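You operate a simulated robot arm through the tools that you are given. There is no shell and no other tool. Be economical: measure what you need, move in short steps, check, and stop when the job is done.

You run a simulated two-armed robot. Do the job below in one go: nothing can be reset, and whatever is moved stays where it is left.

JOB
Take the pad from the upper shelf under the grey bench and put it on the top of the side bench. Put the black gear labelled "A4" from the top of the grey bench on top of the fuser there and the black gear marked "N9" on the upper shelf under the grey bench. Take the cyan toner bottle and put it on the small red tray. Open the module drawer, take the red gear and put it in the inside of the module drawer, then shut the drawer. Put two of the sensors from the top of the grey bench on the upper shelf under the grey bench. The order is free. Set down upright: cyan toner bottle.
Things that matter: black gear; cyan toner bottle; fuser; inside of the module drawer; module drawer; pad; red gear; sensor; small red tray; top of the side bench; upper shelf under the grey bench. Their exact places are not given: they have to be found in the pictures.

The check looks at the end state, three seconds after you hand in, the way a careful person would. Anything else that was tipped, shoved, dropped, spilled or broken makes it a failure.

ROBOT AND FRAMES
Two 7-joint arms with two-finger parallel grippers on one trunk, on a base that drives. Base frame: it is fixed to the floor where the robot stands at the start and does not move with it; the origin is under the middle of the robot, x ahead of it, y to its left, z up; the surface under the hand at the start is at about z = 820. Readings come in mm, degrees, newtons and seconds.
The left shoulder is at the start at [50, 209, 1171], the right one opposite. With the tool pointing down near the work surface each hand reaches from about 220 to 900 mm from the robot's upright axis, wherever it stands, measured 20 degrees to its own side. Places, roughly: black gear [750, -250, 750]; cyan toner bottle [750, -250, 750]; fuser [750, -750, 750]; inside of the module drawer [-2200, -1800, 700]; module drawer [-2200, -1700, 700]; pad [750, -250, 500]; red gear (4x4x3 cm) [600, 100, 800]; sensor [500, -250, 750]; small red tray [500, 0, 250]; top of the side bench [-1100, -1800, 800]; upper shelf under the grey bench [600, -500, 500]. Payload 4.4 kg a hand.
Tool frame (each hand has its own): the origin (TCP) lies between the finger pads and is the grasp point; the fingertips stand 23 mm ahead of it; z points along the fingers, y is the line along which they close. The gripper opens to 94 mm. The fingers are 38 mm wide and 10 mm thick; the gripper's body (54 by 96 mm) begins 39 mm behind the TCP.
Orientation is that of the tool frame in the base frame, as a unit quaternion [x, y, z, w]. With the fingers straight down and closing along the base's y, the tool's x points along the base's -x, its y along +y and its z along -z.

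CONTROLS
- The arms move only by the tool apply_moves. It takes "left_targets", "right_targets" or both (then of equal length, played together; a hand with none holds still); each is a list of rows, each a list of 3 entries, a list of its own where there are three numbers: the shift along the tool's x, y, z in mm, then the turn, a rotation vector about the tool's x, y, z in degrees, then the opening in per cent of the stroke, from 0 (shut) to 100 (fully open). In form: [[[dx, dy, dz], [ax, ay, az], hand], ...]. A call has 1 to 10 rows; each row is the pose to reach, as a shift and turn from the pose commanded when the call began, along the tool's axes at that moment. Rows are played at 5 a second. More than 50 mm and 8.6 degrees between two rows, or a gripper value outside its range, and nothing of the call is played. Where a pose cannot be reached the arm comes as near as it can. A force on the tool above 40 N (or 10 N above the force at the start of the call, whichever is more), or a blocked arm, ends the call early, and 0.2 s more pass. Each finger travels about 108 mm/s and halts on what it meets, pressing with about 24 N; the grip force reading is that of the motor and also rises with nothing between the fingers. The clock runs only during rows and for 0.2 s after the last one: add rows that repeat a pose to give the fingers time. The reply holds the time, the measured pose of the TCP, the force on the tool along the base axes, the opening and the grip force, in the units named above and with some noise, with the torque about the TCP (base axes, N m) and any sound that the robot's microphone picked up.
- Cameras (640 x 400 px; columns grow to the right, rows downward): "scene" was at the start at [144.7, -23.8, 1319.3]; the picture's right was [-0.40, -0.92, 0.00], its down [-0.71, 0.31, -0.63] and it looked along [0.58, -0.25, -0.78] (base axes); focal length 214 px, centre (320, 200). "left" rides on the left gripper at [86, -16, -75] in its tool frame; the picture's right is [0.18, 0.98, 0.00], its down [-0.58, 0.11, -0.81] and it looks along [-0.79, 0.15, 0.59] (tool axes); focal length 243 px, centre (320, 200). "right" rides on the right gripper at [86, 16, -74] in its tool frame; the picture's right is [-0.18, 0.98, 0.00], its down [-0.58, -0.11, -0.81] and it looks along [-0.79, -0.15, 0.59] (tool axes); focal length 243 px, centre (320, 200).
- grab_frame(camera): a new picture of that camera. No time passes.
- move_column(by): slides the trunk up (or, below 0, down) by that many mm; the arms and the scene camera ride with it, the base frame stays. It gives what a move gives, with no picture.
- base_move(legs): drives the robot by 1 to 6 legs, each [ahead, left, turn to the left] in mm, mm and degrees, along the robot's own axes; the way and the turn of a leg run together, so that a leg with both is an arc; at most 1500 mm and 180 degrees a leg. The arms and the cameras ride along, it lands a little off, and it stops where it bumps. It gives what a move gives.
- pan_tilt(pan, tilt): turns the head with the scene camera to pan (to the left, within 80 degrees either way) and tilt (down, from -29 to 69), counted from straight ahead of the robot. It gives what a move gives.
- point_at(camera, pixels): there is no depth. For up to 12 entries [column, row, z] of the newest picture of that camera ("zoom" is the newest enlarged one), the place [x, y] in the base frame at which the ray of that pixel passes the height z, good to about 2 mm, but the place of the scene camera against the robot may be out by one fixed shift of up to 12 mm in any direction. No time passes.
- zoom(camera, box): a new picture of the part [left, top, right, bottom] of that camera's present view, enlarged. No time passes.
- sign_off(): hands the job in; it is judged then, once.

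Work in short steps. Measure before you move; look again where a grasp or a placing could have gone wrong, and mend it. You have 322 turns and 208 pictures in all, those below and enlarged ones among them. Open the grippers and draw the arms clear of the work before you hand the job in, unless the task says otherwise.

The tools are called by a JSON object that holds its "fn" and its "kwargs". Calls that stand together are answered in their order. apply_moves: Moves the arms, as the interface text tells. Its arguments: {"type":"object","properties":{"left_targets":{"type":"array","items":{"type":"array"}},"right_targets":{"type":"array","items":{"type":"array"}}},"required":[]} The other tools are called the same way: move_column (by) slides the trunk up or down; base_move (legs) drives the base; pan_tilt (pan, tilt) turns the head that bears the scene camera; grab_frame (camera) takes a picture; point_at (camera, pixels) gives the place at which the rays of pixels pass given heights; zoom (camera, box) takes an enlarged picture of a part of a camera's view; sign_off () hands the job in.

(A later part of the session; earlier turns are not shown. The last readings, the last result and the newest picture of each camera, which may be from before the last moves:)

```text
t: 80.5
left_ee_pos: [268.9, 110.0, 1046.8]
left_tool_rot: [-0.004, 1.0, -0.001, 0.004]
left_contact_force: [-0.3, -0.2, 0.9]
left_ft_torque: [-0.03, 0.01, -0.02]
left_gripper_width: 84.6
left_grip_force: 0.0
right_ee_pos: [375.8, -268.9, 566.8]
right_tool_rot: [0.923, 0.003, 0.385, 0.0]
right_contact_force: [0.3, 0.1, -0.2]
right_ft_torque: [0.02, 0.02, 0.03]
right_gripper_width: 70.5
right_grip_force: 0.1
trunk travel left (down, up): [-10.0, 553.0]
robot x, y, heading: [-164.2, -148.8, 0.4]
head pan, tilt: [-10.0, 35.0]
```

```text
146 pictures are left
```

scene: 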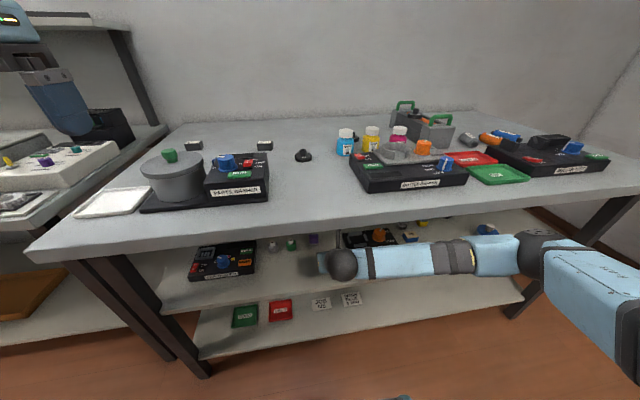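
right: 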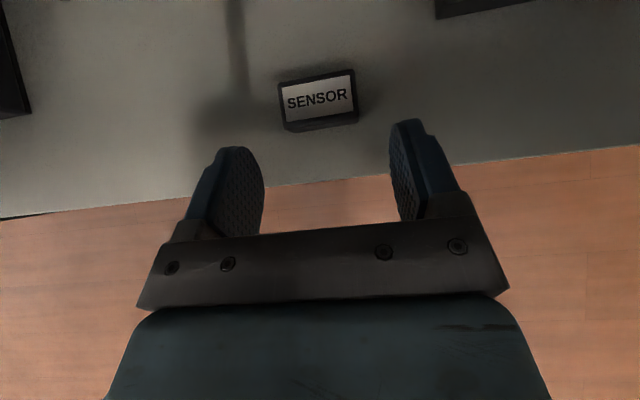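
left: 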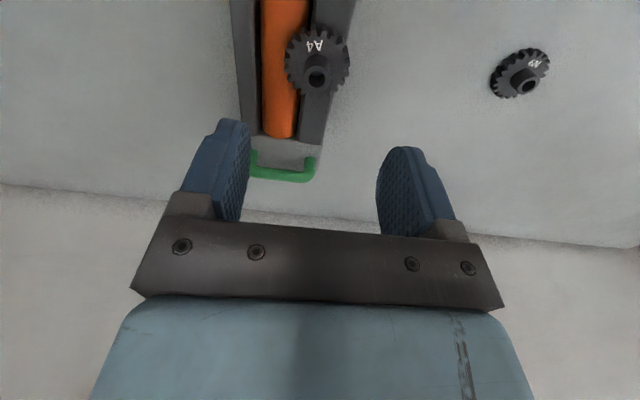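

Sensor one is on the shelf. I back out, raise trunk and arm, then go for the second sensor at (712,−99).

{"fn": "base_move", "kwargs": {"legs": [[-200, 0, 0]]}}

{"fn": "move_column", "kwargs": {"by": 240}}

{"fn": "apply_moves", "kwargs": {"right_targets": [[[32, 0, -32], [0, 0, 0], 80], [[64, 0, -64], [0, 0, 0], 80], [[96, 0, -96], [0, 0, 0], 80], [[110, 0, -110], [0, 0, 0], 80]]}}

{"fn": "base_move", "kwargs": {"legs": [[350, 170, 0]]}}

{"fn": "grab_frame", "kwargs": {"camera": "right"}}

```text
t: 82.1
left_ee_pos: [61.0, 110.5, 1048.9]
left_tool_rot: [-0.006, 1.0, -0.001, 0.003]
left_contact_force: [0.1, -0.5, -0.5]
left_ft_torque: [-0.02, 0.03, -0.01]
left_gripper_width: 84.5
left_grip_force: 0.0
right_ee_pos: [169.9, -267.3, 568.9]
right_tool_rot: [0.923, 0.004, 0.385, -0.002]
right_contact_force: [0.1, 0.1, -0.1]
right_ft_torque: [-0.02, 0.03, 0.03]
right_gripper_width: 70.6
right_grip_force: 0.0
trunk travel left (down, up): [-10.0, 553.0]
robot x, y, heading: [-369.7, -149.5, 0.5]
head pan, tilt: [-10.0, 35.0]
```

```text
t: 84.6
left_ee_pos: [60.9, 109.2, 1288.0]
left_tool_rot: [-0.006, 1.0, -0.001, 0.002]
left_contact_force: [-0.6, 0.0, -0.2]
left_ft_torque: [0.01, -0.03, -0.03]
left_gripper_width: 84.7
left_grip_force: 0.0
right_ee_pos: [169.2, -266.8, 808.8]
right_tool_rot: [0.923, 0.005, 0.386, -0.003]
right_contact_force: [0.0, 0.2, -1.2]
right_ft_torque: [-0.01, -0.04, 0.02]
right_gripper_width: 70.5
right_grip_force: 0.1
trunk travel left (down, up): [-250.0, 313.0]
robot x, y, heading: [-370.7, -148.7, 0.7]
head pan, tilt: [-10.0, 35.0]
```

```text
t: 85.6
left_ee_pos: [59.5, 110.9, 1289.1]
left_tool_rot: [-0.006, 1.0, -0.001, 0.002]
left_contact_force: [-0.2, 0.6, 0.9]
left_ft_torque: [-0.03, 0.01, 0.03]
left_gripper_width: 84.7
left_grip_force: 0.1
right_ee_pos: [169.0, -267.2, 964.1]
right_tool_rot: [0.923, 0.005, 0.385, -0.003]
right_contact_force: [0.1, -1.0, 0.5]
right_ft_torque: [0.02, 0.0, -0.02]
right_gripper_width: 75.3
right_grip_force: 0.1
trunk travel left (down, up): [-250.0, 313.0]
robot x, y, heading: [-373.4, -147.8, 0.7]
head pan, tilt: [-10.0, 35.0]
```

```text
t: 88.1
left_ee_pos: [413.8, 280.7, 1287.9]
left_tool_rot: [-0.008, 1.0, 0.0, 0.002]
left_contact_force: [-0.4, 0.4, -0.8]
left_ft_torque: [0.0, -0.04, 0.0]
left_gripper_width: 84.6
left_grip_force: 0.1
right_ee_pos: [521.9, -94.5, 963.5]
right_tool_rot: [0.923, 0.008, 0.385, -0.004]
right_contact_force: [-0.2, 0.9, 0.2]
right_ft_torque: [0.03, 0.01, 0.0]
right_gripper_width: 75.1
right_grip_force: 0.0
trunk travel left (down, up): [-250.0, 313.0]
robot x, y, heading: [-15.8, 18.0, 1.1]
head pan, tilt: [-10.0, 35.0]
```

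```text
145 pictures are left
```

right: 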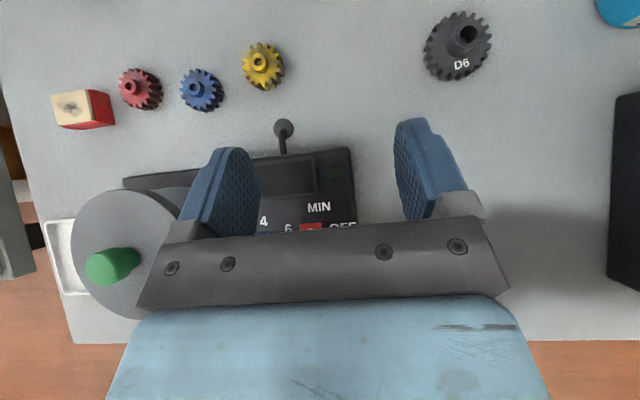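

I extend the hand 155 mm forward to see the sensor.

{"fn": "apply_moves", "kwargs": {"right_targets": [[[27, 0, 27], [0, 0, 0], 80], [[54, 0, 54], [0, 0, 0], 80], [[81, 0, 81], [0, 0, 0], 80], [[110, 0, 110], [0, 0, 0], 80], [[110, 0, 110], [0, 0, 0], 80]]}}

{"fn": "grab_frame", "kwargs": {"camera": "right"}}

```text
t: 89.3
left_ee_pos: [412.6, 281.6, 1289.0]
left_tool_rot: [-0.008, 1.0, -0.001, 0.003]
left_contact_force: [-0.7, -0.4, 0.2]
left_ft_torque: [0.01, 0.03, 0.03]
left_gripper_width: 84.4
left_grip_force: 0.1
right_ee_pos: [677.6, -92.9, 964.9]
right_tool_rot: [0.923, 0.008, 0.385, -0.005]
right_contact_force: [-0.2, -0.1, -0.4]
right_ft_torque: [0.0, 0.0, -0.02]
right_gripper_width: 75.4
right_grip_force: 0.1
trunk travel left (down, up): [-250.0, 313.0]
robot x, y, heading: [-17.6, 19.7, 0.8]
head pan, tilt: [-10.0, 35.0]
```

```text
144 pictures are left
```

right: 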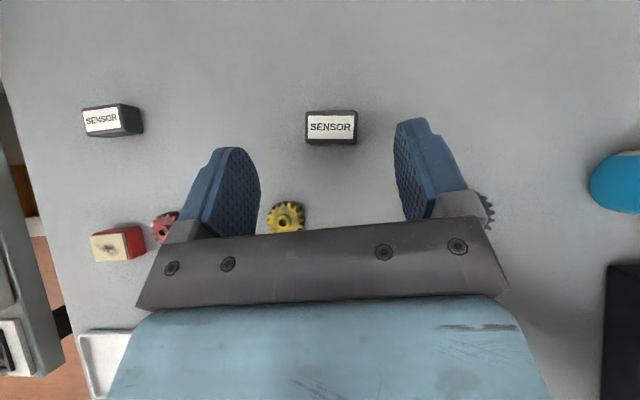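

{"fn": "point_at", "kwargs": {"camera": "right", "pixels": [[306, 111, 838], [357, 111, 838], [357, 140, 838], [306, 142, 838], [331, 127, 838], [286, 218, 840]]}}

```text
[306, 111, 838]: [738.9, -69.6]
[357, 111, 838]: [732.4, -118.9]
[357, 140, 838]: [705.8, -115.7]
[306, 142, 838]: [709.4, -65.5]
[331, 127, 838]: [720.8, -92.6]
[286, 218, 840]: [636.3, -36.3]
```

Sensor centre (722,−92.5). I move over it and down to TCP z≈852.

{"fn": "apply_moves", "kwargs": {"right_targets": [[[30, 0, 30], [0, 0, 0], 75], [[10, 0, 50], [0, 0, 0], 75], [[-14, 0, 74], [0, 0, 0], 75], [[-34, 0, 94], [0, 0, 0], 75], [[-49, 0, 109], [0, 0, 0], 75], [[-49, 0, 109], [0, 0, 0], 75]]}}

{"fn": "grab_frame", "kwargs": {"camera": "right"}}

```text
t: 90.7
left_ee_pos: [411.7, 282.3, 1288.0]
left_tool_rot: [-0.008, 1.0, 0.0, 0.003]
left_contact_force: [0.7, -0.2, -0.4]
left_ft_torque: [0.0, -0.02, -0.01]
left_gripper_width: 84.7
left_grip_force: 0.0
right_ee_pos: [717.6, -89.4, 854.9]
right_tool_rot: [0.923, 0.009, 0.385, -0.005]
right_contact_force: [0.3, 0.5, 0.2]
right_ft_torque: [0.01, 0.0, 0.02]
right_gripper_width: 70.3
right_grip_force: 0.0
trunk travel left (down, up): [-250.0, 313.0]
robot x, y, heading: [-19.7, 24.7, 0.7]
head pan, tilt: [-10.0, 35.0]
```

```text
143 pictures are left
```

right: 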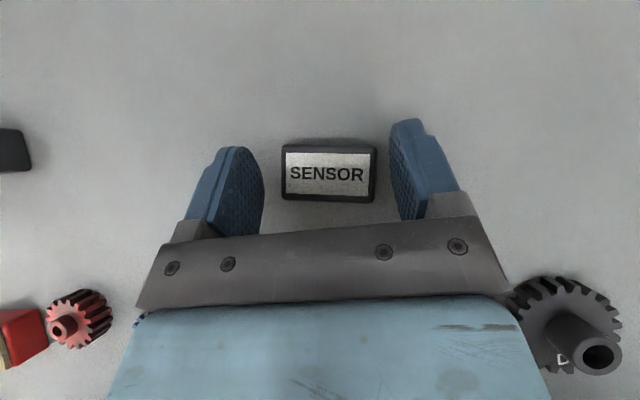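

Well between the fingers. I lower 2 mm, close and lift.

{"fn": "apply_moves", "kwargs": {"right_targets": [[[-1.5, 0, 1.5], [0, 0, 0], 75], [[-1.5, 0, 1.5], [0, 0, 0], 50], [[-1.5, 0, 1.5], [0, 0, 0], 30], [[-1.5, 0, 1.5], [0, 0, 0], 30], [[5, 0, -5], [0, 0, 0], 30], [[20, 0, -20], [0, 0, 0], 30], [[45, 0, -45], [0, 0, 0], 30], [[75, 0, -75], [0, 0, 0], 30]]}}

{"fn": "grab_frame", "kwargs": {"camera": "right"}}

```text
t: 92.5
left_ee_pos: [411.9, 282.3, 1287.6]
left_tool_rot: [-0.008, 1.0, -0.001, 0.002]
left_contact_force: [-0.6, 1.0, -0.2]
left_ft_torque: [-0.02, 0.01, 0.0]
left_gripper_width: 84.6
left_grip_force: 0.1
right_ee_pos: [721.5, -90.0, 959.8]
right_tool_rot: [0.923, 0.008, 0.384, -0.003]
right_contact_force: [-0.1, -0.1, 0.7]
right_ft_torque: [0.01, 0.01, -0.03]
right_gripper_width: 49.6
right_grip_force: 23.9
trunk travel left (down, up): [-250.0, 313.0]
robot x, y, heading: [-20.2, 18.2, 1.1]
head pan, tilt: [-10.0, 35.0]
```

```text
142 pictures are left
```

right: 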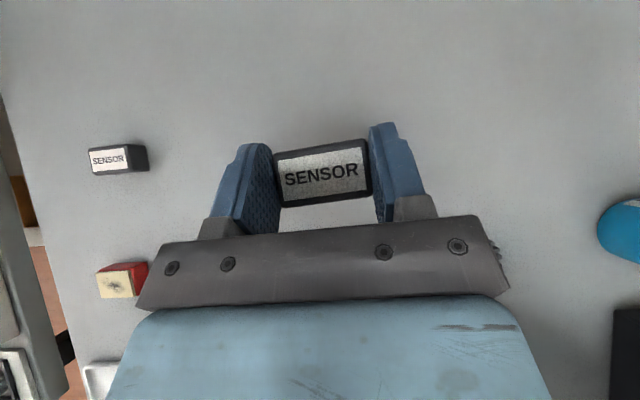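

Held. I retract the hand, drive back and right, lower trunk and arm as before (placing at y≈−165).

{"fn": "apply_moves", "kwargs": {"right_targets": [[[-27, 0, -27], [0, 0, 0], 30], [[-54, 0, -54], [0, 0, 0], 30], [[-81, 0, -81], [0, 0, 0], 30], [[-110, 0, -110], [0, 0, 0], 30]]}}

{"fn": "base_move", "kwargs": {"legs": [[-390, -75, -0.8]]}}

{"fn": "move_column", "kwargs": {"by": -240}}

{"fn": "apply_moves", "kwargs": {"right_targets": [[[-27, 0, 27], [0, 0, 0], 30], [[-54, 0, 54], [0, 0, 0], 30], [[-81, 0, 81], [0, 0, 0], 30], [[-104, 0, 104], [0, 0, 0], 30]]}}

{"fn": "grab_frame", "kwargs": {"camera": "scene"}}

```text
t: 93.5
left_ee_pos: [412.2, 281.8, 1288.0]
left_tool_rot: [-0.008, 1.0, 0.0, 0.003]
left_contact_force: [0.2, 0.2, 0.3]
left_ft_torque: [-0.02, 0.03, -0.01]
left_gripper_width: 84.6
left_grip_force: 0.1
right_ee_pos: [565.0, -92.1, 960.0]
right_tool_rot: [0.922, 0.008, 0.387, -0.003]
right_contact_force: [-0.3, -0.1, -0.2]
right_ft_torque: [-0.01, 0.0, 0.0]
right_gripper_width: 49.4
right_grip_force: 23.7
trunk travel left (down, up): [-250.0, 313.0]
robot x, y, heading: [-22.2, 19.7, 0.9]
head pan, tilt: [-10.0, 35.0]
```

```text
t: 96.0
left_ee_pos: [29.6, 195.4, 1288.6]
left_tool_rot: [0.005, 1.0, -0.001, 0.002]
left_contact_force: [0.1, -0.5, 0.7]
left_ft_torque: [0.01, 0.01, -0.03]
left_gripper_width: 84.5
left_grip_force: 0.0
right_ee_pos: [171.8, -181.5, 960.2]
right_tool_rot: [0.923, -0.005, 0.384, 0.001]
right_contact_force: [-0.3, -0.8, -0.7]
right_ft_torque: [0.02, 0.0, 0.02]
right_gripper_width: 49.2
right_grip_force: 23.6
trunk travel left (down, up): [-250.0, 313.0]
robot x, y, heading: [-408.8, -52.3, -0.4]
head pan, tilt: [-10.0, 35.0]
```

```text
t: 98.5
left_ee_pos: [29.6, 194.8, 1048.1]
left_tool_rot: [0.004, 1.0, -0.001, 0.003]
left_contact_force: [-0.2, 0.5, -0.2]
left_ft_torque: [-0.04, 0.01, 0.02]
left_gripper_width: 84.7
left_grip_force: 0.1
right_ee_pos: [171.8, -182.4, 718.8]
right_tool_rot: [0.923, -0.004, 0.385, 0.001]
right_contact_force: [-0.2, -0.3, -0.5]
right_ft_torque: [0.01, -0.04, -0.03]
right_gripper_width: 49.0
right_grip_force: 24.1
trunk travel left (down, up): [-10.0, 553.0]
robot x, y, heading: [-408.8, -53.8, -0.4]
head pan, tilt: [-10.0, 35.0]
```

```text
t: 99.5
left_ee_pos: [30.1, 195.3, 1048.1]
left_tool_rot: [0.004, 1.0, 0.0, 0.002]
left_contact_force: [0.1, 0.0, -0.3]
left_ft_torque: [-0.01, -0.01, 0.02]
left_gripper_width: 84.5
left_grip_force: 0.0
right_ee_pos: [173.7, -179.1, 573.6]
right_tool_rot: [0.923, -0.004, 0.385, 0.001]
right_contact_force: [0.0, -1.0, -0.8]
right_ft_torque: [0.02, -0.03, 0.04]
right_gripper_width: 49.2
right_grip_force: 23.4
trunk travel left (down, up): [-10.0, 553.0]
robot x, y, heading: [-409.6, -54.0, -0.6]
head pan, tilt: [-10.0, 35.0]
```

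```text
141 pictures are left
```

scene: 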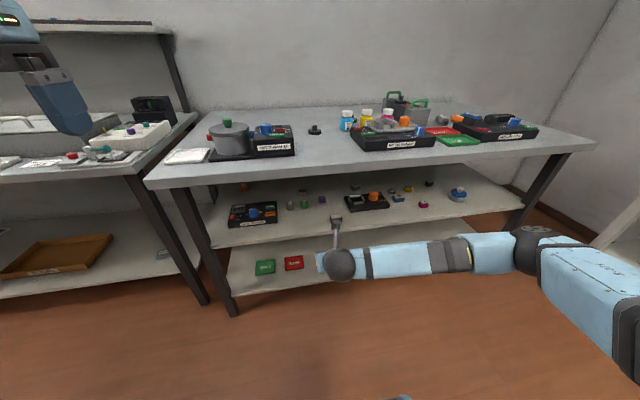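

Drive in again with a slight left shift and look.

{"fn": "base_move", "kwargs": {"legs": [[245, 18, 0]]}}

{"fn": "grab_frame", "kwargs": {"camera": "right"}}

```text
t: 101.3
left_ee_pos: [280.8, 209.1, 1047.4]
left_tool_rot: [0.006, 1.0, 0.0, 0.003]
left_contact_force: [0.4, 0.3, -0.4]
left_ft_torque: [0.0, -0.01, 0.01]
left_gripper_width: 84.4
left_grip_force: 0.0
right_ee_pos: [424.3, -164.9, 573.8]
right_tool_rot: [0.923, -0.005, 0.385, 0.001]
right_contact_force: [0.1, -0.4, -0.1]
right_ft_torque: [-0.03, 0.01, -0.01]
right_gripper_width: 49.1
right_grip_force: 23.9
trunk travel left (down, up): [-10.0, 553.0]
robot x, y, heading: [-154.2, -38.5, -0.7]
head pan, tilt: [-10.0, 35.0]
```

```text
140 pictures are left
```

right: 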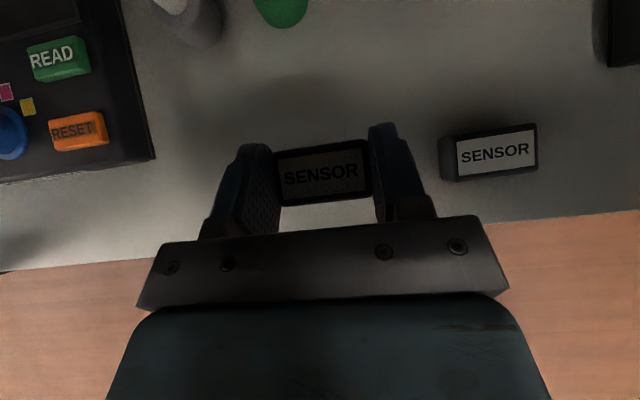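

Clear on both sides. I lower to contact (TCP ≈ 530–532), since the grip offset was ~1 mm higher than before.

{"fn": "apply_moves", "kwargs": {"right_targets": [[[-14, 0, 14], [0, 0, 0], 30], [[-24, 0, 24], [0, 0, 0], 30], [[-28, 0, 28], [0, 0, 0], 30], [[-30, 0, 30], [0, 0, 0], 30], [[-30, 0, 30], [0, 0, 0], 30]]}}

```text
t: 102.5
left_ee_pos: [280.2, 210.5, 1048.5]
left_tool_rot: [0.005, 1.0, -0.001, 0.002]
left_contact_force: [-0.1, 0.1, 0.8]
left_ft_torque: [-0.02, 0.01, 0.0]
left_gripper_width: 84.5
left_grip_force: 0.1
right_ee_pos: [422.7, -167.1, 533.1]
right_tool_rot: [0.922, -0.005, 0.386, 0.002]
right_contact_force: [-0.5, -1.0, 10.6]
right_ft_torque: [-0.2, 0.06, -0.06]
right_gripper_width: 48.9
right_grip_force: 23.8
trunk travel left (down, up): [-10.0, 553.0]
robot x, y, heading: [-156.7, -39.1, -0.4]
head pan, tilt: [-10.0, 35.0]
```

Contact with 10 N. I open and retreat along the tool.

{"fn": "apply_moves", "kwargs": {"right_targets": [[[0, 0, 0], [0, 0, 0], 50], [[0, 0, 0], [0, 0, 0], 75], [[0, 0, 0], [0, 0, 0], 75], [[0, 0, -25], [0, 0, 0], 75], [[0, 0, -65], [0, 0, 0], 75]]}}

{"fn": "grab_frame", "kwargs": {"camera": "right"}}

{"fn": "grab_frame", "kwargs": {"camera": "scene"}}

```text
t: 103.7
left_ee_pos: [282.4, 208.4, 1047.9]
left_tool_rot: [0.005, 1.0, -0.001, 0.003]
left_contact_force: [0.4, 0.2, 0.3]
left_ft_torque: [0.01, 0.0, 0.04]
left_gripper_width: 84.6
left_grip_force: 0.0
right_ee_pos: [376.5, -164.1, 576.6]
right_tool_rot: [0.923, -0.005, 0.386, 0.002]
right_contact_force: [-0.5, -1.0, -0.1]
right_ft_torque: [-0.04, -0.01, -0.01]
right_gripper_width: 70.5
right_grip_force: 0.2
trunk travel left (down, up): [-10.0, 553.0]
robot x, y, heading: [-158.7, -39.3, -0.6]
head pan, tilt: [-10.0, 35.0]
```

```text
139 pictures are left
```

right: 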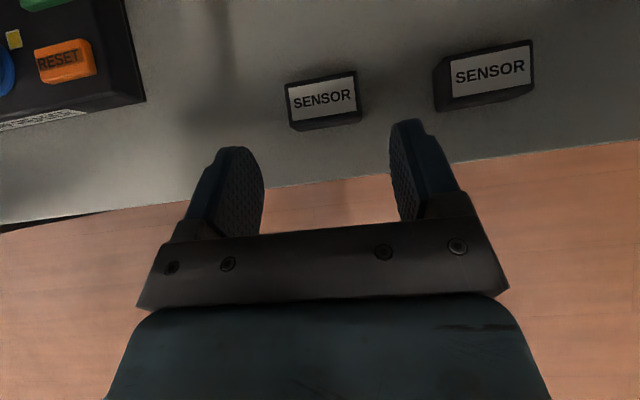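

```text
138 pictures are left
```

scene: 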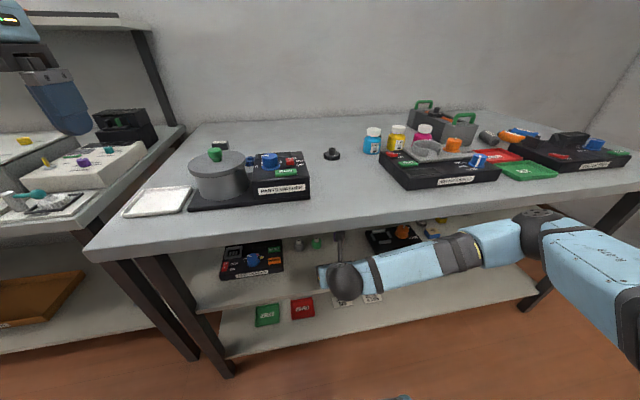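

Both sensors are in place. Next the cyan bottle: back out, raise, and drive to the bottles.

{"fn": "base_move", "kwargs": {"legs": [[-200, 0, 0.6]]}}

{"fn": "move_column", "kwargs": {"by": 240}}

{"fn": "apply_moves", "kwargs": {"right_targets": [[[32, 0, -32], [0, 0, 0], 80], [[64, 0, -64], [0, 0, 0], 80], [[96, 0, -96], [0, 0, 0], 80], [[120, 0, -120], [0, 0, 0], 80], [[140, 0, -140], [0, 0, 0], 80]]}}

{"fn": "base_move", "kwargs": {"legs": [[330, -190, 0]]}}

{"fn": "grab_frame", "kwargs": {"camera": "right"}}

```text
t: 105.3
left_ee_pos: [74.3, 216.4, 1047.8]
left_tool_rot: [0.0, 1.0, -0.001, 0.003]
left_contact_force: [0.6, 0.3, 0.1]
left_ft_torque: [0.0, 0.03, 0.02]
left_gripper_width: 84.7
left_grip_force: 0.1
right_ee_pos: [175.5, -155.9, 576.8]
right_tool_rot: [0.923, 0.0, 0.385, -0.001]
right_contact_force: [-0.3, -0.9, 0.7]
right_ft_torque: [0.02, 0.0, 0.0]
right_gripper_width: 70.3
right_grip_force: 0.0
trunk travel left (down, up): [-10.0, 553.0]
robot x, y, heading: [-357.0, -32.9, 0.3]
head pan, tilt: [-10.0, 35.0]
```

```text
t: 107.8
left_ee_pos: [74.3, 216.7, 1287.0]
left_tool_rot: [-0.001, 1.0, -0.001, 0.003]
left_contact_force: [-0.9, 0.3, -0.1]
left_ft_torque: [0.01, 0.01, -0.01]
left_gripper_width: 84.9
left_grip_force: 0.1
right_ee_pos: [174.8, -155.4, 816.1]
right_tool_rot: [0.923, -0.001, 0.385, 0.0]
right_contact_force: [0.0, -0.1, 0.5]
right_ft_torque: [-0.02, 0.0, 0.04]
right_gripper_width: 70.5
right_grip_force: 0.0
trunk travel left (down, up): [-250.0, 313.0]
robot x, y, heading: [-357.2, -38.7, 0.2]
head pan, tilt: [-10.0, 35.0]
```

```text
t: 109.0
left_ee_pos: [74.0, 215.1, 1288.2]
left_tool_rot: [0.0, 1.0, -0.001, 0.003]
left_contact_force: [0.1, 0.4, -0.5]
left_ft_torque: [-0.03, -0.08, 0.01]
left_gripper_width: 84.8
left_grip_force: 0.0
right_ee_pos: [175.8, -154.3, 1014.2]
right_tool_rot: [0.923, 0.001, 0.385, -0.001]
right_contact_force: [0.1, -0.3, 0.3]
right_ft_torque: [-0.01, -0.04, 0.0]
right_gripper_width: 75.4
right_grip_force: 0.0
trunk travel left (down, up): [-250.0, 313.0]
robot x, y, heading: [-357.7, -36.7, 0.0]
head pan, tilt: [-10.0, 35.0]
```

```text
t: 111.4
left_ee_pos: [404.7, 25.1, 1287.0]
left_tool_rot: [0.002, 1.0, -0.001, 0.003]
left_contact_force: [0.1, -0.6, 0.3]
left_ft_torque: [-0.01, -0.03, -0.04]
left_gripper_width: 84.6
left_grip_force: 0.1
right_ee_pos: [505.7, -346.2, 1013.2]
right_tool_rot: [0.923, -0.002, 0.384, 0.0]
right_contact_force: [-0.2, -0.4, 0.0]
right_ft_torque: [-0.01, 0.03, -0.03]
right_gripper_width: 75.0
right_grip_force: 0.0
trunk travel left (down, up): [-250.0, 313.0]
robot x, y, heading: [-32.4, -228.2, -0.0]
head pan, tilt: [-10.0, 35.0]
```

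```text
137 pictures are left
```

right: 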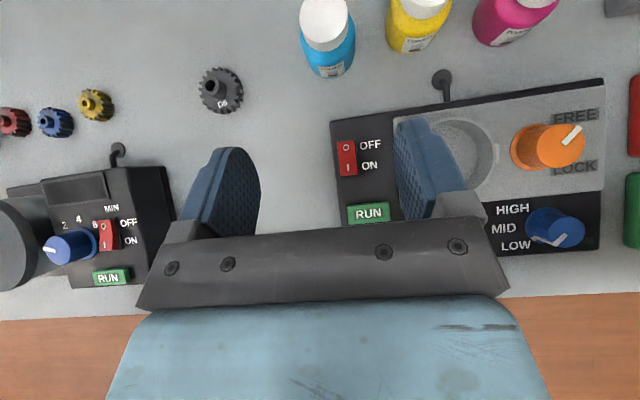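

I extend forward 110 mm at this height to view the bottles from above.

{"fn": "apply_moves", "kwargs": {"right_targets": [[[25, 0, 25], [0, 0, 0], 80], [[50, 0, 50], [0, 0, 0], 80], [[75, 0, 75], [0, 0, 0], 80], [[75, 0, 75], [0, 0, 0], 80]]}}

{"fn": "grab_frame", "kwargs": {"camera": "right"}}

```text
t: 112.4
left_ee_pos: [404.7, 23.3, 1288.3]
left_tool_rot: [0.001, 1.0, -0.001, 0.003]
left_contact_force: [-0.6, 0.4, -0.2]
left_ft_torque: [0.03, -0.03, -0.04]
left_gripper_width: 84.5
left_grip_force: 0.2
right_ee_pos: [610.7, -348.1, 1014.6]
right_tool_rot: [0.923, -0.001, 0.385, 0.0]
right_contact_force: [-0.2, 0.0, 0.1]
right_ft_torque: [0.02, 0.01, 0.02]
right_gripper_width: 75.3
right_grip_force: 0.1
trunk travel left (down, up): [-250.0, 313.0]
robot x, y, heading: [-31.7, -226.0, -0.2]
head pan, tilt: [-10.0, 35.0]
```

```text
136 pictures are left
```

right: 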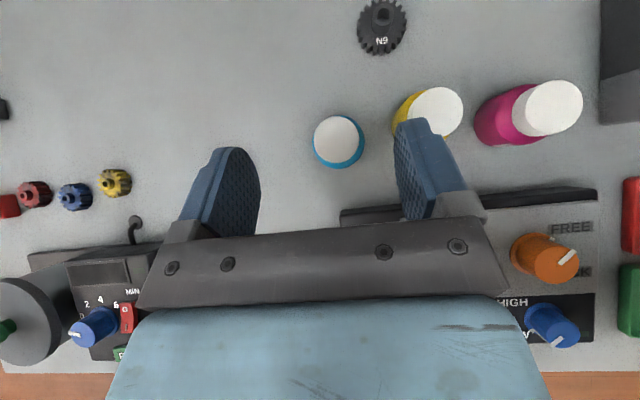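

{"fn": "point_at", "kwargs": {"camera": "right", "pixels": [[337, 139, 895], [340, 142, 860], [313, 140, 895], [361, 140, 895], [313, 142, 850], [367, 142, 850], [393, 120, 850], [437, 112, 895], [382, 30, 835], [341, 143, 820], [340, 217, 860]]}}

{"fn": "zoom", "kwargs": {"camera": "scene", "box": [330, 100, 450, 190]}}

```text
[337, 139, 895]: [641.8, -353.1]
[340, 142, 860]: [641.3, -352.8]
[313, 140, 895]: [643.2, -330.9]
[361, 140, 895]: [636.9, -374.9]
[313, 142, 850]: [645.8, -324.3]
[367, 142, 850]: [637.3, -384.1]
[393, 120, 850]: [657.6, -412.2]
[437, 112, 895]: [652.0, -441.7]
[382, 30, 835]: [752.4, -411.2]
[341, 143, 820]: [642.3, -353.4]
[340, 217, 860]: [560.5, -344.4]
```

```text
4.44 times, centred on (390, 145) of scene
```

zoom: 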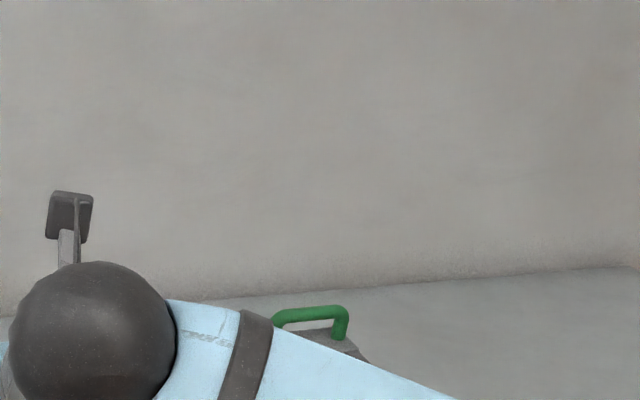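

Cyan bottle axis at (641,−353), body ≈56 mm wide, right neighbour gap 31 mm. I descend with 70 mm opening to TCP (633,−353,872) in stages.

{"fn": "apply_moves", "kwargs": {"right_targets": [[[0, 2, 30], [0, 0, 0], 75], [[-20, 5, 51], [0, 0, 0], 75], [[-40, 5, 71], [0, 0, 0], 75], [[-55, 5, 86], [0, 0, 0], 75], [[-55, 5, 86], [0, 0, 0], 75]]}}

{"fn": "grab_frame", "kwargs": {"camera": "right"}}

```text
t: 113.6
left_ee_pos: [405.0, 25.1, 1288.5]
left_tool_rot: [0.001, 1.0, 0.0, 0.002]
left_contact_force: [-0.1, 0.3, -0.5]
left_ft_torque: [-0.01, 0.01, 0.01]
left_gripper_width: 84.8
left_grip_force: 0.0
right_ee_pos: [632.9, -354.1, 912.2]
right_tool_rot: [0.923, 0.0, 0.385, -0.001]
right_contact_force: [0.6, -0.1, 0.1]
right_ft_torque: [-0.01, 0.02, -0.01]
right_gripper_width: 70.5
right_grip_force: 0.1
trunk travel left (down, up): [-250.0, 313.0]
robot x, y, heading: [-31.4, -227.6, -0.1]
head pan, tilt: [-10.0, 35.0]
```

```text
134 pictures are left
```

right: 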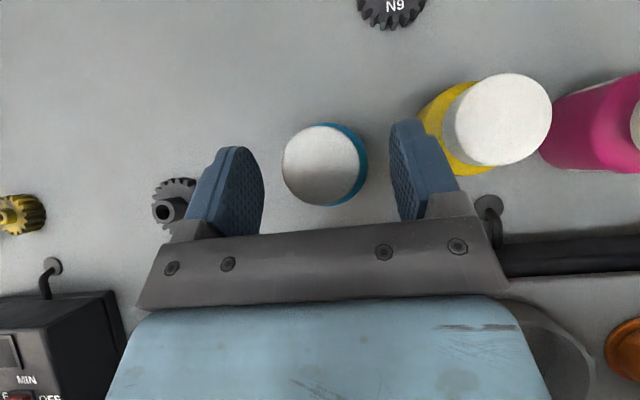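

Centred. I descend the last 40 mm.

{"fn": "apply_moves", "kwargs": {"right_targets": [[[-10, -1, 10], [0, 0, 0], 75], [[-20, -1, 20], [0, 0, 0], 75], [[-28.5, -1, 28.5], [0, 0, 0], 75], [[-28.5, -1, 28.5], [0, 0, 0], 75]]}}

{"fn": "grab_frame", "kwargs": {"camera": "right"}}

```text
t: 114.6
left_ee_pos: [405.9, 23.6, 1287.5]
left_tool_rot: [0.002, 1.0, -0.001, 0.003]
left_contact_force: [0.0, -0.6, 0.8]
left_ft_torque: [-0.02, 0.03, 0.0]
left_gripper_width: 84.4
left_grip_force: 0.1
right_ee_pos: [633.7, -350.7, 874.9]
right_tool_rot: [0.923, -0.001, 0.385, 0.0]
right_contact_force: [-0.8, 0.7, -0.2]
right_ft_torque: [-0.02, -0.01, 0.0]
right_gripper_width: 70.4
right_grip_force: 0.0
trunk travel left (down, up): [-250.0, 313.0]
robot x, y, heading: [-30.4, -228.0, -0.0]
head pan, tilt: [-10.0, 35.0]
```

```text
133 pictures are left
```

right: 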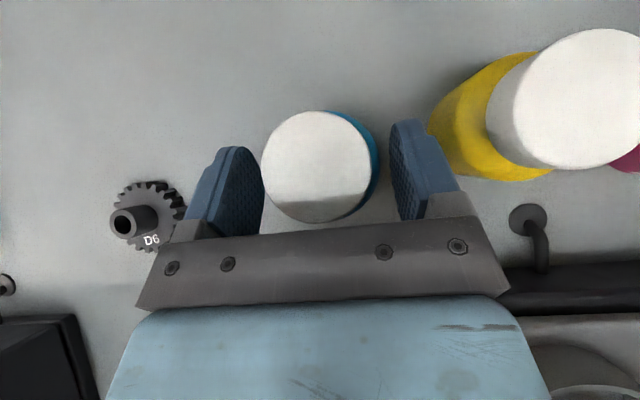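

No contact. I close on the bottle body and lift slightly.

{"fn": "apply_moves", "kwargs": {"right_targets": [[[0, 0, 0], [0, 0, 0], 62], [[0, 0, 0], [0, 0, 0], 50], [[0, 0, 0], [0, 0, 0], 40], [[0, 0, 0], [0, 0, 0], 40]]}}

{"fn": "apply_moves", "kwargs": {"right_targets": [[[4, 0, -4], [0, 0, 0], 40], [[15, 0, -15], [0, 0, 0], 40], [[40, 0, -40], [0, 0, 0], 40], [[70, 0, -70], [0, 0, 0], 40], [[95, 0, -95], [0, 0, 0], 40]]}}

{"fn": "grab_frame", "kwargs": {"camera": "right"}}

```text
t: 115.6
left_ee_pos: [404.5, 24.1, 1288.2]
left_tool_rot: [0.001, 1.0, -0.001, 0.002]
left_contact_force: [-0.6, -0.2, 0.2]
left_ft_torque: [0.0, -0.01, 0.02]
left_gripper_width: 84.9
left_grip_force: 0.0
right_ee_pos: [633.4, -349.7, 874.3]
right_tool_rot: [0.923, 0.0, 0.385, -0.001]
right_contact_force: [-0.2, -0.1, 0.2]
right_ft_torque: [-0.01, 0.0, 0.02]
right_gripper_width: 54.8
right_grip_force: 24.1
trunk travel left (down, up): [-250.0, 313.0]
robot x, y, heading: [-28.7, -228.4, -0.0]
head pan, tilt: [-10.0, 35.0]
```

```text
t: 116.8
left_ee_pos: [405.6, 24.4, 1287.3]
left_tool_rot: [0.001, 1.0, -0.001, 0.003]
left_contact_force: [0.1, 0.0, -0.2]
left_ft_torque: [0.04, 0.0, 0.04]
left_gripper_width: 84.3
left_grip_force: 0.0
right_ee_pos: [632.9, -349.9, 1008.4]
right_tool_rot: [0.923, -0.001, 0.384, 0.0]
right_contact_force: [-0.9, 0.1, -1.0]
right_ft_torque: [-0.02, 0.03, 0.0]
right_gripper_width: 54.6
right_grip_force: 23.6
trunk travel left (down, up): [-250.0, 313.0]
robot x, y, heading: [-28.5, -230.6, -0.2]
head pan, tilt: [-10.0, 35.0]
```

```text
132 pictures are left
```

right: 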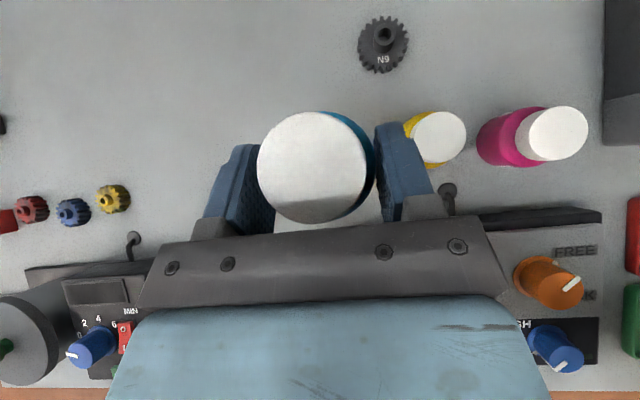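

Bottle held upright. I retract, drive back and left toward the tray, and lower the trunk.

{"fn": "apply_moves", "kwargs": {"right_targets": [[[-27, 0, -27], [0, 0, 0], 40], [[-54, 0, -54], [0, 0, 0], 40]]}}

{"fn": "base_move", "kwargs": {"legs": [[-400, 0, 0], [0, 270, 0]]}}

{"fn": "move_column", "kwargs": {"by": -245}}

{"fn": "apply_moves", "kwargs": {"right_targets": [[[-34, 0, 34], [0, 0, 0], 40], [[-68, 0, 68], [0, 0, 0], 40], [[-102, 0, 102], [0, 0, 0], 40], [[-136, 0, 136], [0, 0, 0], 40], [[-170, 0, 170], [0, 0, 0], 40], [[-204, 0, 204], [0, 0, 0], 40], [[-238, 0, 238], [0, 0, 0], 40], [[-265, 0, 265], [0, 0, 0], 40]]}}

{"fn": "grab_frame", "kwargs": {"camera": "right"}}

{"fn": "grab_frame", "kwargs": {"camera": "scene"}}

```text
t: 117.4
left_ee_pos: [404.1, 24.2, 1288.3]
left_tool_rot: [0.001, 1.0, -0.001, 0.003]
left_contact_force: [-0.9, -0.5, 0.4]
left_ft_torque: [-0.01, 0.0, 0.0]
left_gripper_width: 84.7
left_grip_force: 0.0
right_ee_pos: [555.7, -347.1, 1006.5]
right_tool_rot: [0.923, -0.001, 0.385, -0.001]
right_contact_force: [-0.9, -0.8, -1.0]
right_ft_torque: [0.02, 0.02, 0.01]
right_gripper_width: 54.7
right_grip_force: 24.3
trunk travel left (down, up): [-250.0, 313.0]
robot x, y, heading: [-32.7, -228.1, -0.1]
head pan, tilt: [-10.0, 35.0]
```

```text
t: 122.5
left_ee_pos: [-1.0, 290.6, 1288.5]
left_tool_rot: [0.005, 1.0, -0.001, 0.003]
left_contact_force: [0.0, 0.3, 0.6]
left_ft_torque: [-0.01, 0.02, -0.01]
left_gripper_width: 84.7
left_grip_force: 0.0
right_ee_pos: [147.9, -81.3, 1006.2]
right_tool_rot: [0.923, -0.005, 0.385, 0.002]
right_contact_force: [0.1, 0.1, -1.0]
right_ft_torque: [0.01, -0.02, -0.01]
right_gripper_width: 55.1
right_grip_force: 24.7
trunk travel left (down, up): [-250.0, 313.0]
robot x, y, heading: [-437.7, 38.8, -0.8]
head pan, tilt: [-10.0, 35.0]
```

```text
t: 125.1
left_ee_pos: [-1.7, 291.4, 1043.3]
left_tool_rot: [0.006, 1.0, -0.001, 0.003]
left_contact_force: [-0.3, 0.6, 0.2]
left_ft_torque: [0.02, 0.01, -0.03]
left_gripper_width: 84.6
left_grip_force: 0.1
right_ee_pos: [146.2, -82.6, 761.9]
right_tool_rot: [0.923, -0.004, 0.385, 0.002]
right_contact_force: [0.0, -0.1, -1.4]
right_ft_torque: [0.02, -0.03, -0.02]
right_gripper_width: 54.7
right_grip_force: 24.4
trunk travel left (down, up): [-5.0, 558.0]
robot x, y, heading: [-439.0, 40.4, -0.6]
head pan, tilt: [-10.0, 35.0]
```

```text
t: 126.9
left_ee_pos: [-1.5, 291.5, 1042.9]
left_tool_rot: [0.004, 1.0, -0.001, 0.003]
left_contact_force: [0.9, -0.5, -0.6]
left_ft_torque: [-0.03, 0.0, 0.01]
left_gripper_width: 84.5
left_grip_force: 0.1
right_ee_pos: [149.3, -78.1, 382.4]
right_tool_rot: [0.923, -0.006, 0.385, 0.002]
right_contact_force: [-0.2, 0.4, 0.2]
right_ft_torque: [0.0, 0.04, 0.01]
right_gripper_width: 54.8
right_grip_force: 24.2
trunk travel left (down, up): [-5.0, 558.0]
robot x, y, heading: [-438.4, 40.2, -0.7]
head pan, tilt: [-10.0, 35.0]
```

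```text
131 pictures are left
```

right: 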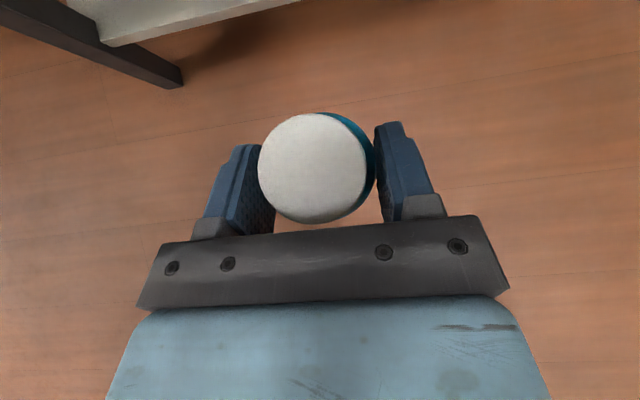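

```text
130 pictures are left
```

scene: 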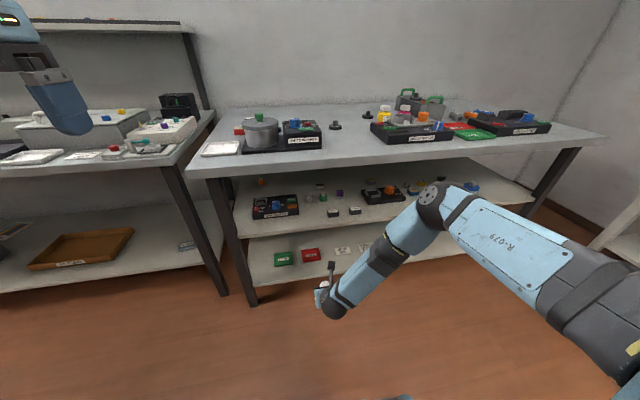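

I locate the elbow to judge clearance with the bench edge.

{"fn": "point_at", "kwargs": {"camera": "scene", "pixels": [[440, 205, 600], [440, 205, 700], [440, 205, 750], [440, 205, 800], [440, 205, 850], [332, 304, 517], [311, 254, 255], [304, 254, 255], [311, 263, 255], [319, 253, 255], [311, 248, 255], [284, 259, 255]]}}

{"fn": "zoom", "kwargs": {"camera": "scene", "box": [260, 230, 350, 280]}}

```text
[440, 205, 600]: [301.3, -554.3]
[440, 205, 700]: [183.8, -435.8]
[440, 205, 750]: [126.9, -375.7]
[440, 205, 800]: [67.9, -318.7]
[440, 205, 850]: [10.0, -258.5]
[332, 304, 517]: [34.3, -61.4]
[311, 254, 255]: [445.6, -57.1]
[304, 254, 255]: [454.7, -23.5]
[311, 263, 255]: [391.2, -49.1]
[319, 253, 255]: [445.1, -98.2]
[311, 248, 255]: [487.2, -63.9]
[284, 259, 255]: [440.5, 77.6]
```

```text
7.11 times, centred on (305, 255) of scene
```

zoom: 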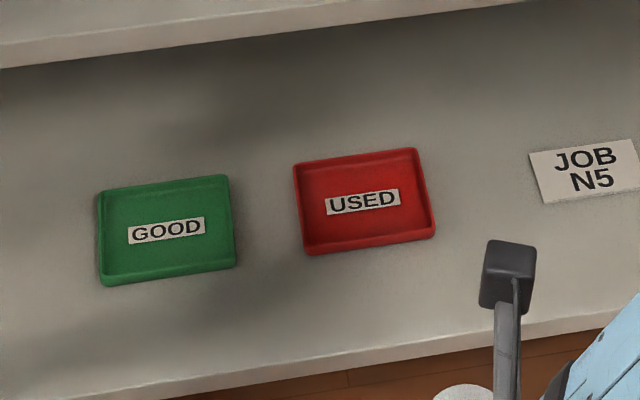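

The elbow would hit the bench edge in this posture; I'll work with the arm more extended and the robot further back. First lower to z≈325, and get the tray corners.

{"fn": "point_at", "kwargs": {"camera": "zoom", "pixels": [[295, 165, 262], [416, 150, 262], [434, 232, 262], [304, 250, 262], [363, 202, 254], [305, 255, 250], [434, 238, 250]]}}

{"fn": "apply_moves", "kwargs": {"right_targets": [[[-20, 0, 20], [0, 0, 0], 40], [[-40, 0, 40], [0, 0, 0], 40], [[-20, 0, 60], [0, 0, 0], 40], [[8, 0, 88], [0, 0, 0], 40], [[36, 0, 116], [0, 0, 0], 40], [[64, 0, 144], [0, 0, 0], 40]]}}

{"fn": "grab_frame", "kwargs": {"camera": "scene"}}

```text
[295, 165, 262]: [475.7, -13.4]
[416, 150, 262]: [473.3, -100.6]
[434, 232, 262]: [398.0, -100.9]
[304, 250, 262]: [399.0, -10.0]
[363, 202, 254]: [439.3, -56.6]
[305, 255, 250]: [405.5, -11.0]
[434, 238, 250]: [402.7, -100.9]
```

```text
t: 128.3
left_ee_pos: [-1.7, 290.9, 1042.7]
left_tool_rot: [0.005, 1.0, -0.001, 0.003]
left_contact_force: [-0.3, -0.6, -0.4]
left_ft_torque: [0.02, 0.01, 0.02]
left_gripper_width: 84.9
left_grip_force: 0.2
right_ee_pos: [294.7, -81.7, 327.5]
right_tool_rot: [0.923, -0.004, 0.385, 0.0]
right_contact_force: [1.3, -0.3, -0.9]
right_ft_torque: [0.01, 0.04, 0.02]
right_gripper_width: 54.8
right_grip_force: 23.8
right hand out of reach, approached as far as the arm can: row 1, 2, 3
trunk travel left (down, up): [-5.0, 558.0]
robot x, y, heading: [-440.4, 39.2, -0.5]
head pan, tilt: [-10.0, 35.0]
```

```text
128 pictures are left
```

scene: 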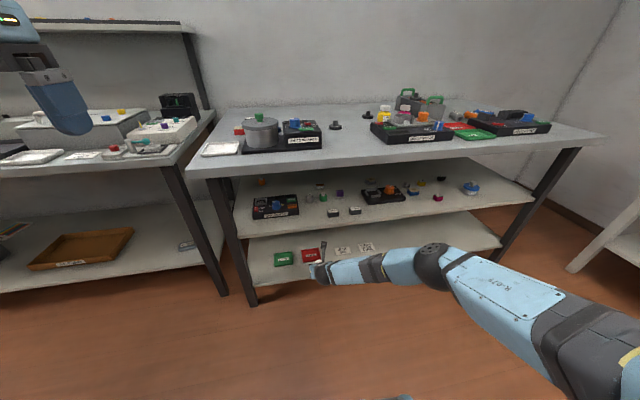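

{"fn": "point_at", "kwargs": {"camera": "scene", "pixels": [[435, 265, 500], [435, 265, 550], [435, 265, 600], [435, 265, 650], [435, 265, 700]]}}

{"fn": "grab_frame", "kwargs": {"camera": "right"}}

```text
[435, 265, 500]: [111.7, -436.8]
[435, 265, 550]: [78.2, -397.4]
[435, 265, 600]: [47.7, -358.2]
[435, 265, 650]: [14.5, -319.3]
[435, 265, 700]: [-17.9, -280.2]
```

```text
127 pictures are left
```

right: 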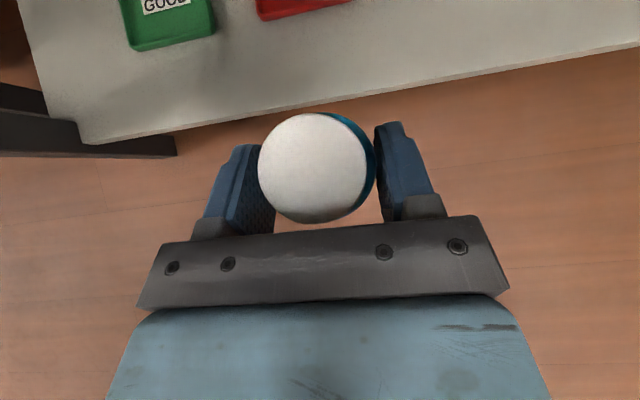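

The elbow now trails safely (x≈110). I drive forward 80 mm and look at the tray from the wrist.

{"fn": "base_move", "kwargs": {"legs": [[80, 10, 0]]}}

{"fn": "grab_frame", "kwargs": {"camera": "right"}}

{"fn": "grab_frame", "kwargs": {"camera": "scene"}}

```text
t: 129.3
left_ee_pos: [77.6, 300.6, 1043.0]
left_tool_rot: [0.004, 1.0, 0.0, 0.002]
left_contact_force: [1.3, -0.5, -0.7]
left_ft_torque: [0.0, 0.03, -0.02]
left_gripper_width: 84.5
left_grip_force: 0.1
right_ee_pos: [372.7, -71.7, 326.4]
right_tool_rot: [0.923, -0.004, 0.385, 0.001]
right_contact_force: [-0.5, -0.8, -0.6]
right_ft_torque: [0.0, 0.0, -0.01]
right_gripper_width: 55.1
right_grip_force: 23.9
trunk travel left (down, up): [-5.0, 558.0]
robot x, y, heading: [-357.6, 46.9, -0.5]
head pan, tilt: [-10.0, 35.0]
```

```text
126 pictures are left
```

right: 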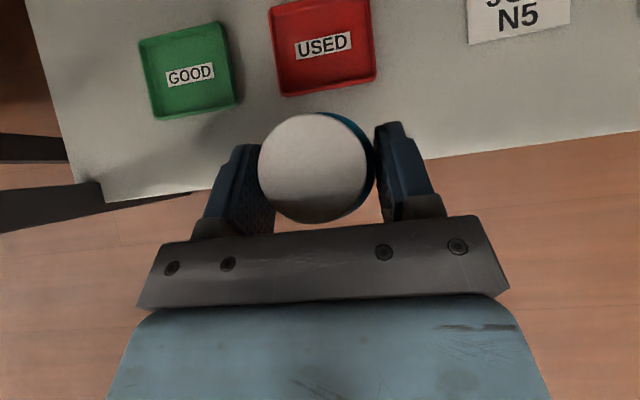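

```text
125 pictures are left
```

scene: 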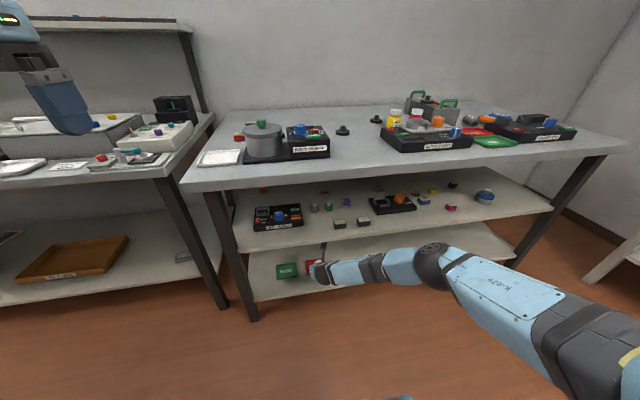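

Tray USED is at (322,45). I measure its near corners and centre.

{"fn": "point_at", "kwargs": {"camera": "right", "pixels": [[268, 8, 260], [371, 0, 260], [376, 75, 260], [278, 95, 260], [322, 46, 254], [322, 46, 245]]}}

```text
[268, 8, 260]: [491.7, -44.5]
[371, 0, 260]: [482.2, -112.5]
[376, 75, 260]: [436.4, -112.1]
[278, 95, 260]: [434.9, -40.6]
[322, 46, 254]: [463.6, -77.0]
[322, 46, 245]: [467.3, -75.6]
```

The two cameras agree only if the tray is lower: z≈193 with near edge x≈450. I lower 55 mm here and re-measure.

{"fn": "apply_moves", "kwargs": {"right_targets": [[[-14, 0, 14], [0, 0, 0], 40], [[-28, 0, 28], [0, 0, 0], 40], [[-39, 0, 39], [0, 0, 0], 40], [[-39, 0, 39], [0, 0, 0], 40]]}}

{"fn": "grab_frame", "kwargs": {"camera": "right"}}

```text
t: 130.3
left_ee_pos: [77.4, 299.3, 1043.2]
left_tool_rot: [0.004, 1.0, -0.001, 0.003]
left_contact_force: [-0.4, -0.6, -0.1]
left_ft_torque: [-0.02, -0.02, -0.03]
left_gripper_width: 84.7
left_grip_force: 0.0
right_ee_pos: [373.4, -70.6, 272.3]
right_tool_rot: [0.923, -0.004, 0.385, 0.001]
right_contact_force: [0.2, -0.4, -1.2]
right_ft_torque: [0.01, 0.01, -0.01]
right_gripper_width: 55.1
right_grip_force: 23.5
trunk travel left (down, up): [-5.0, 558.0]
robot x, y, heading: [-361.2, 51.5, -0.7]
head pan, tilt: [-10.0, 35.0]
```

```text
124 pictures are left
```

right: 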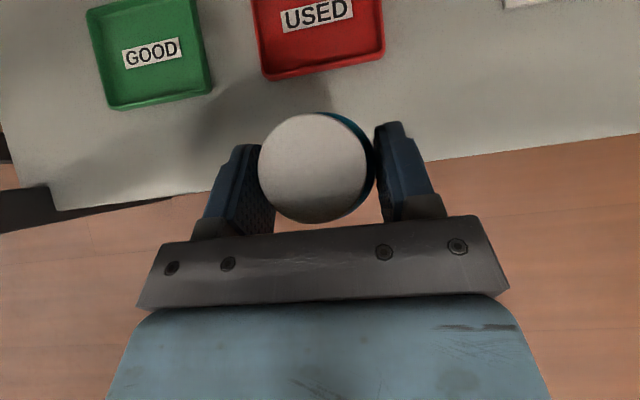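

{"fn": "point_at", "kwargs": {"camera": "right", "pixels": [[385, 50, 195], [263, 72, 195], [385, 50, 185], [263, 72, 185], [317, 14, 190], [320, 166, 185], [90, 10, 195], [190, 0, 195], [119, 108, 195], [211, 88, 195]]}}

```text
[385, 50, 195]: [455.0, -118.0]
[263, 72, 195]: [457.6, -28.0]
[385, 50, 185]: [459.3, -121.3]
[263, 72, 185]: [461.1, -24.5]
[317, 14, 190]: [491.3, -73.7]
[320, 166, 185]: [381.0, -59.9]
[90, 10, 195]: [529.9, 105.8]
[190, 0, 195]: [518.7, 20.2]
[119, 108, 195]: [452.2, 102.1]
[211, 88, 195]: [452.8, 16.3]
```

Tray centre ≈ (492,−73). I raise 10 mm for rim clearance and drive forward 108 mm.

{"fn": "apply_moves", "kwargs": {"right_targets": [[[7, 0, -7], [0, 0, 0], 40]]}}

{"fn": "base_move", "kwargs": {"legs": [[108, 0, 0.5]]}}

{"fn": "grab_frame", "kwargs": {"camera": "right"}}

{"fn": "grab_frame", "kwargs": {"camera": "scene"}}

```text
t: 130.7
left_ee_pos: [76.7, 300.8, 1042.0]
left_tool_rot: [0.005, 1.0, -0.001, 0.002]
left_contact_force: [0.0, -0.6, -0.3]
left_ft_torque: [0.01, 0.02, 0.02]
left_gripper_width: 84.4
left_grip_force: 0.0
right_ee_pos: [372.0, -71.1, 282.3]
right_tool_rot: [0.923, -0.004, 0.385, 0.001]
right_contact_force: [-0.4, 0.7, -1.1]
right_ft_torque: [0.03, 0.01, -0.01]
right_gripper_width: 54.8
right_grip_force: 23.8
trunk travel left (down, up): [-5.0, 558.0]
robot x, y, heading: [-358.0, 54.4, -0.3]
head pan, tilt: [-10.0, 35.0]
```

```text
t: 131.9
left_ee_pos: [181.9, 304.9, 1042.6]
left_tool_rot: [-0.001, 1.0, -0.001, 0.002]
left_contact_force: [0.2, 0.5, -0.1]
left_ft_torque: [-0.01, 0.0, 0.0]
left_gripper_width: 84.7
left_grip_force: 0.0
right_ee_pos: [482.0, -65.0, 281.0]
right_tool_rot: [0.923, 0.001, 0.385, 0.0]
right_contact_force: [0.9, -0.5, -0.8]
right_ft_torque: [-0.01, -0.02, -0.01]
right_gripper_width: 54.8
right_grip_force: 24.0
trunk travel left (down, up): [-5.0, 558.0]
robot x, y, heading: [-253.5, 52.3, 0.1]
head pan, tilt: [-10.0, 35.0]
```

```text
123 pictures are left
```

right: 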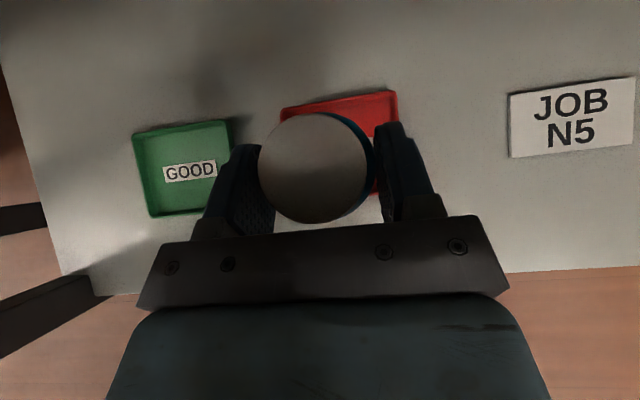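

```text
122 pictures are left
```

scene: 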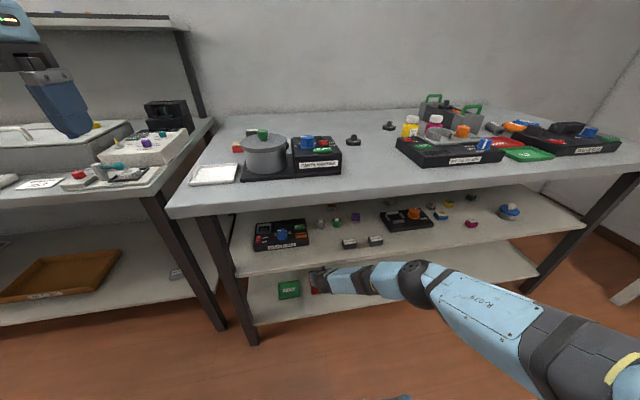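

{"fn": "point_at", "kwargs": {"camera": "right", "pixels": [[281, 110, 205], [397, 93, 205], [281, 110, 190], [397, 93, 190], [150, 216, 205], [136, 134, 205], [230, 121, 205], [150, 216, 190]]}}

{"fn": "zoom", "kwargs": {"camera": "right", "box": [240, 70, 440, 240]}}

```text
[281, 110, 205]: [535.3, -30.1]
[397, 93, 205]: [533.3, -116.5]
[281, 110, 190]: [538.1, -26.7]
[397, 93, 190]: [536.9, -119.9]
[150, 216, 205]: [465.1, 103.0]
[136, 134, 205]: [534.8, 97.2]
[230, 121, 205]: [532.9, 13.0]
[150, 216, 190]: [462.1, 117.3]
```

```text
2.35 times, centred on (340, 155) of right
```

zoom: 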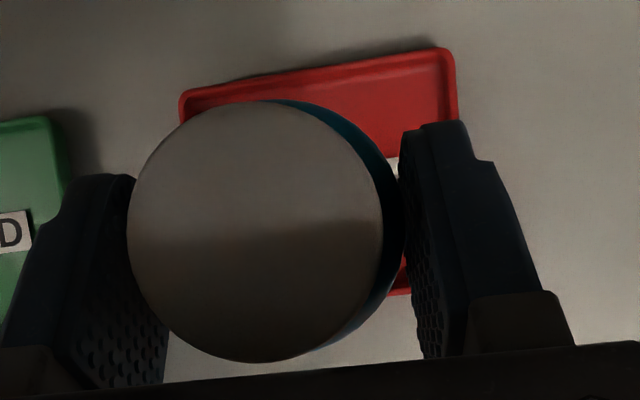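

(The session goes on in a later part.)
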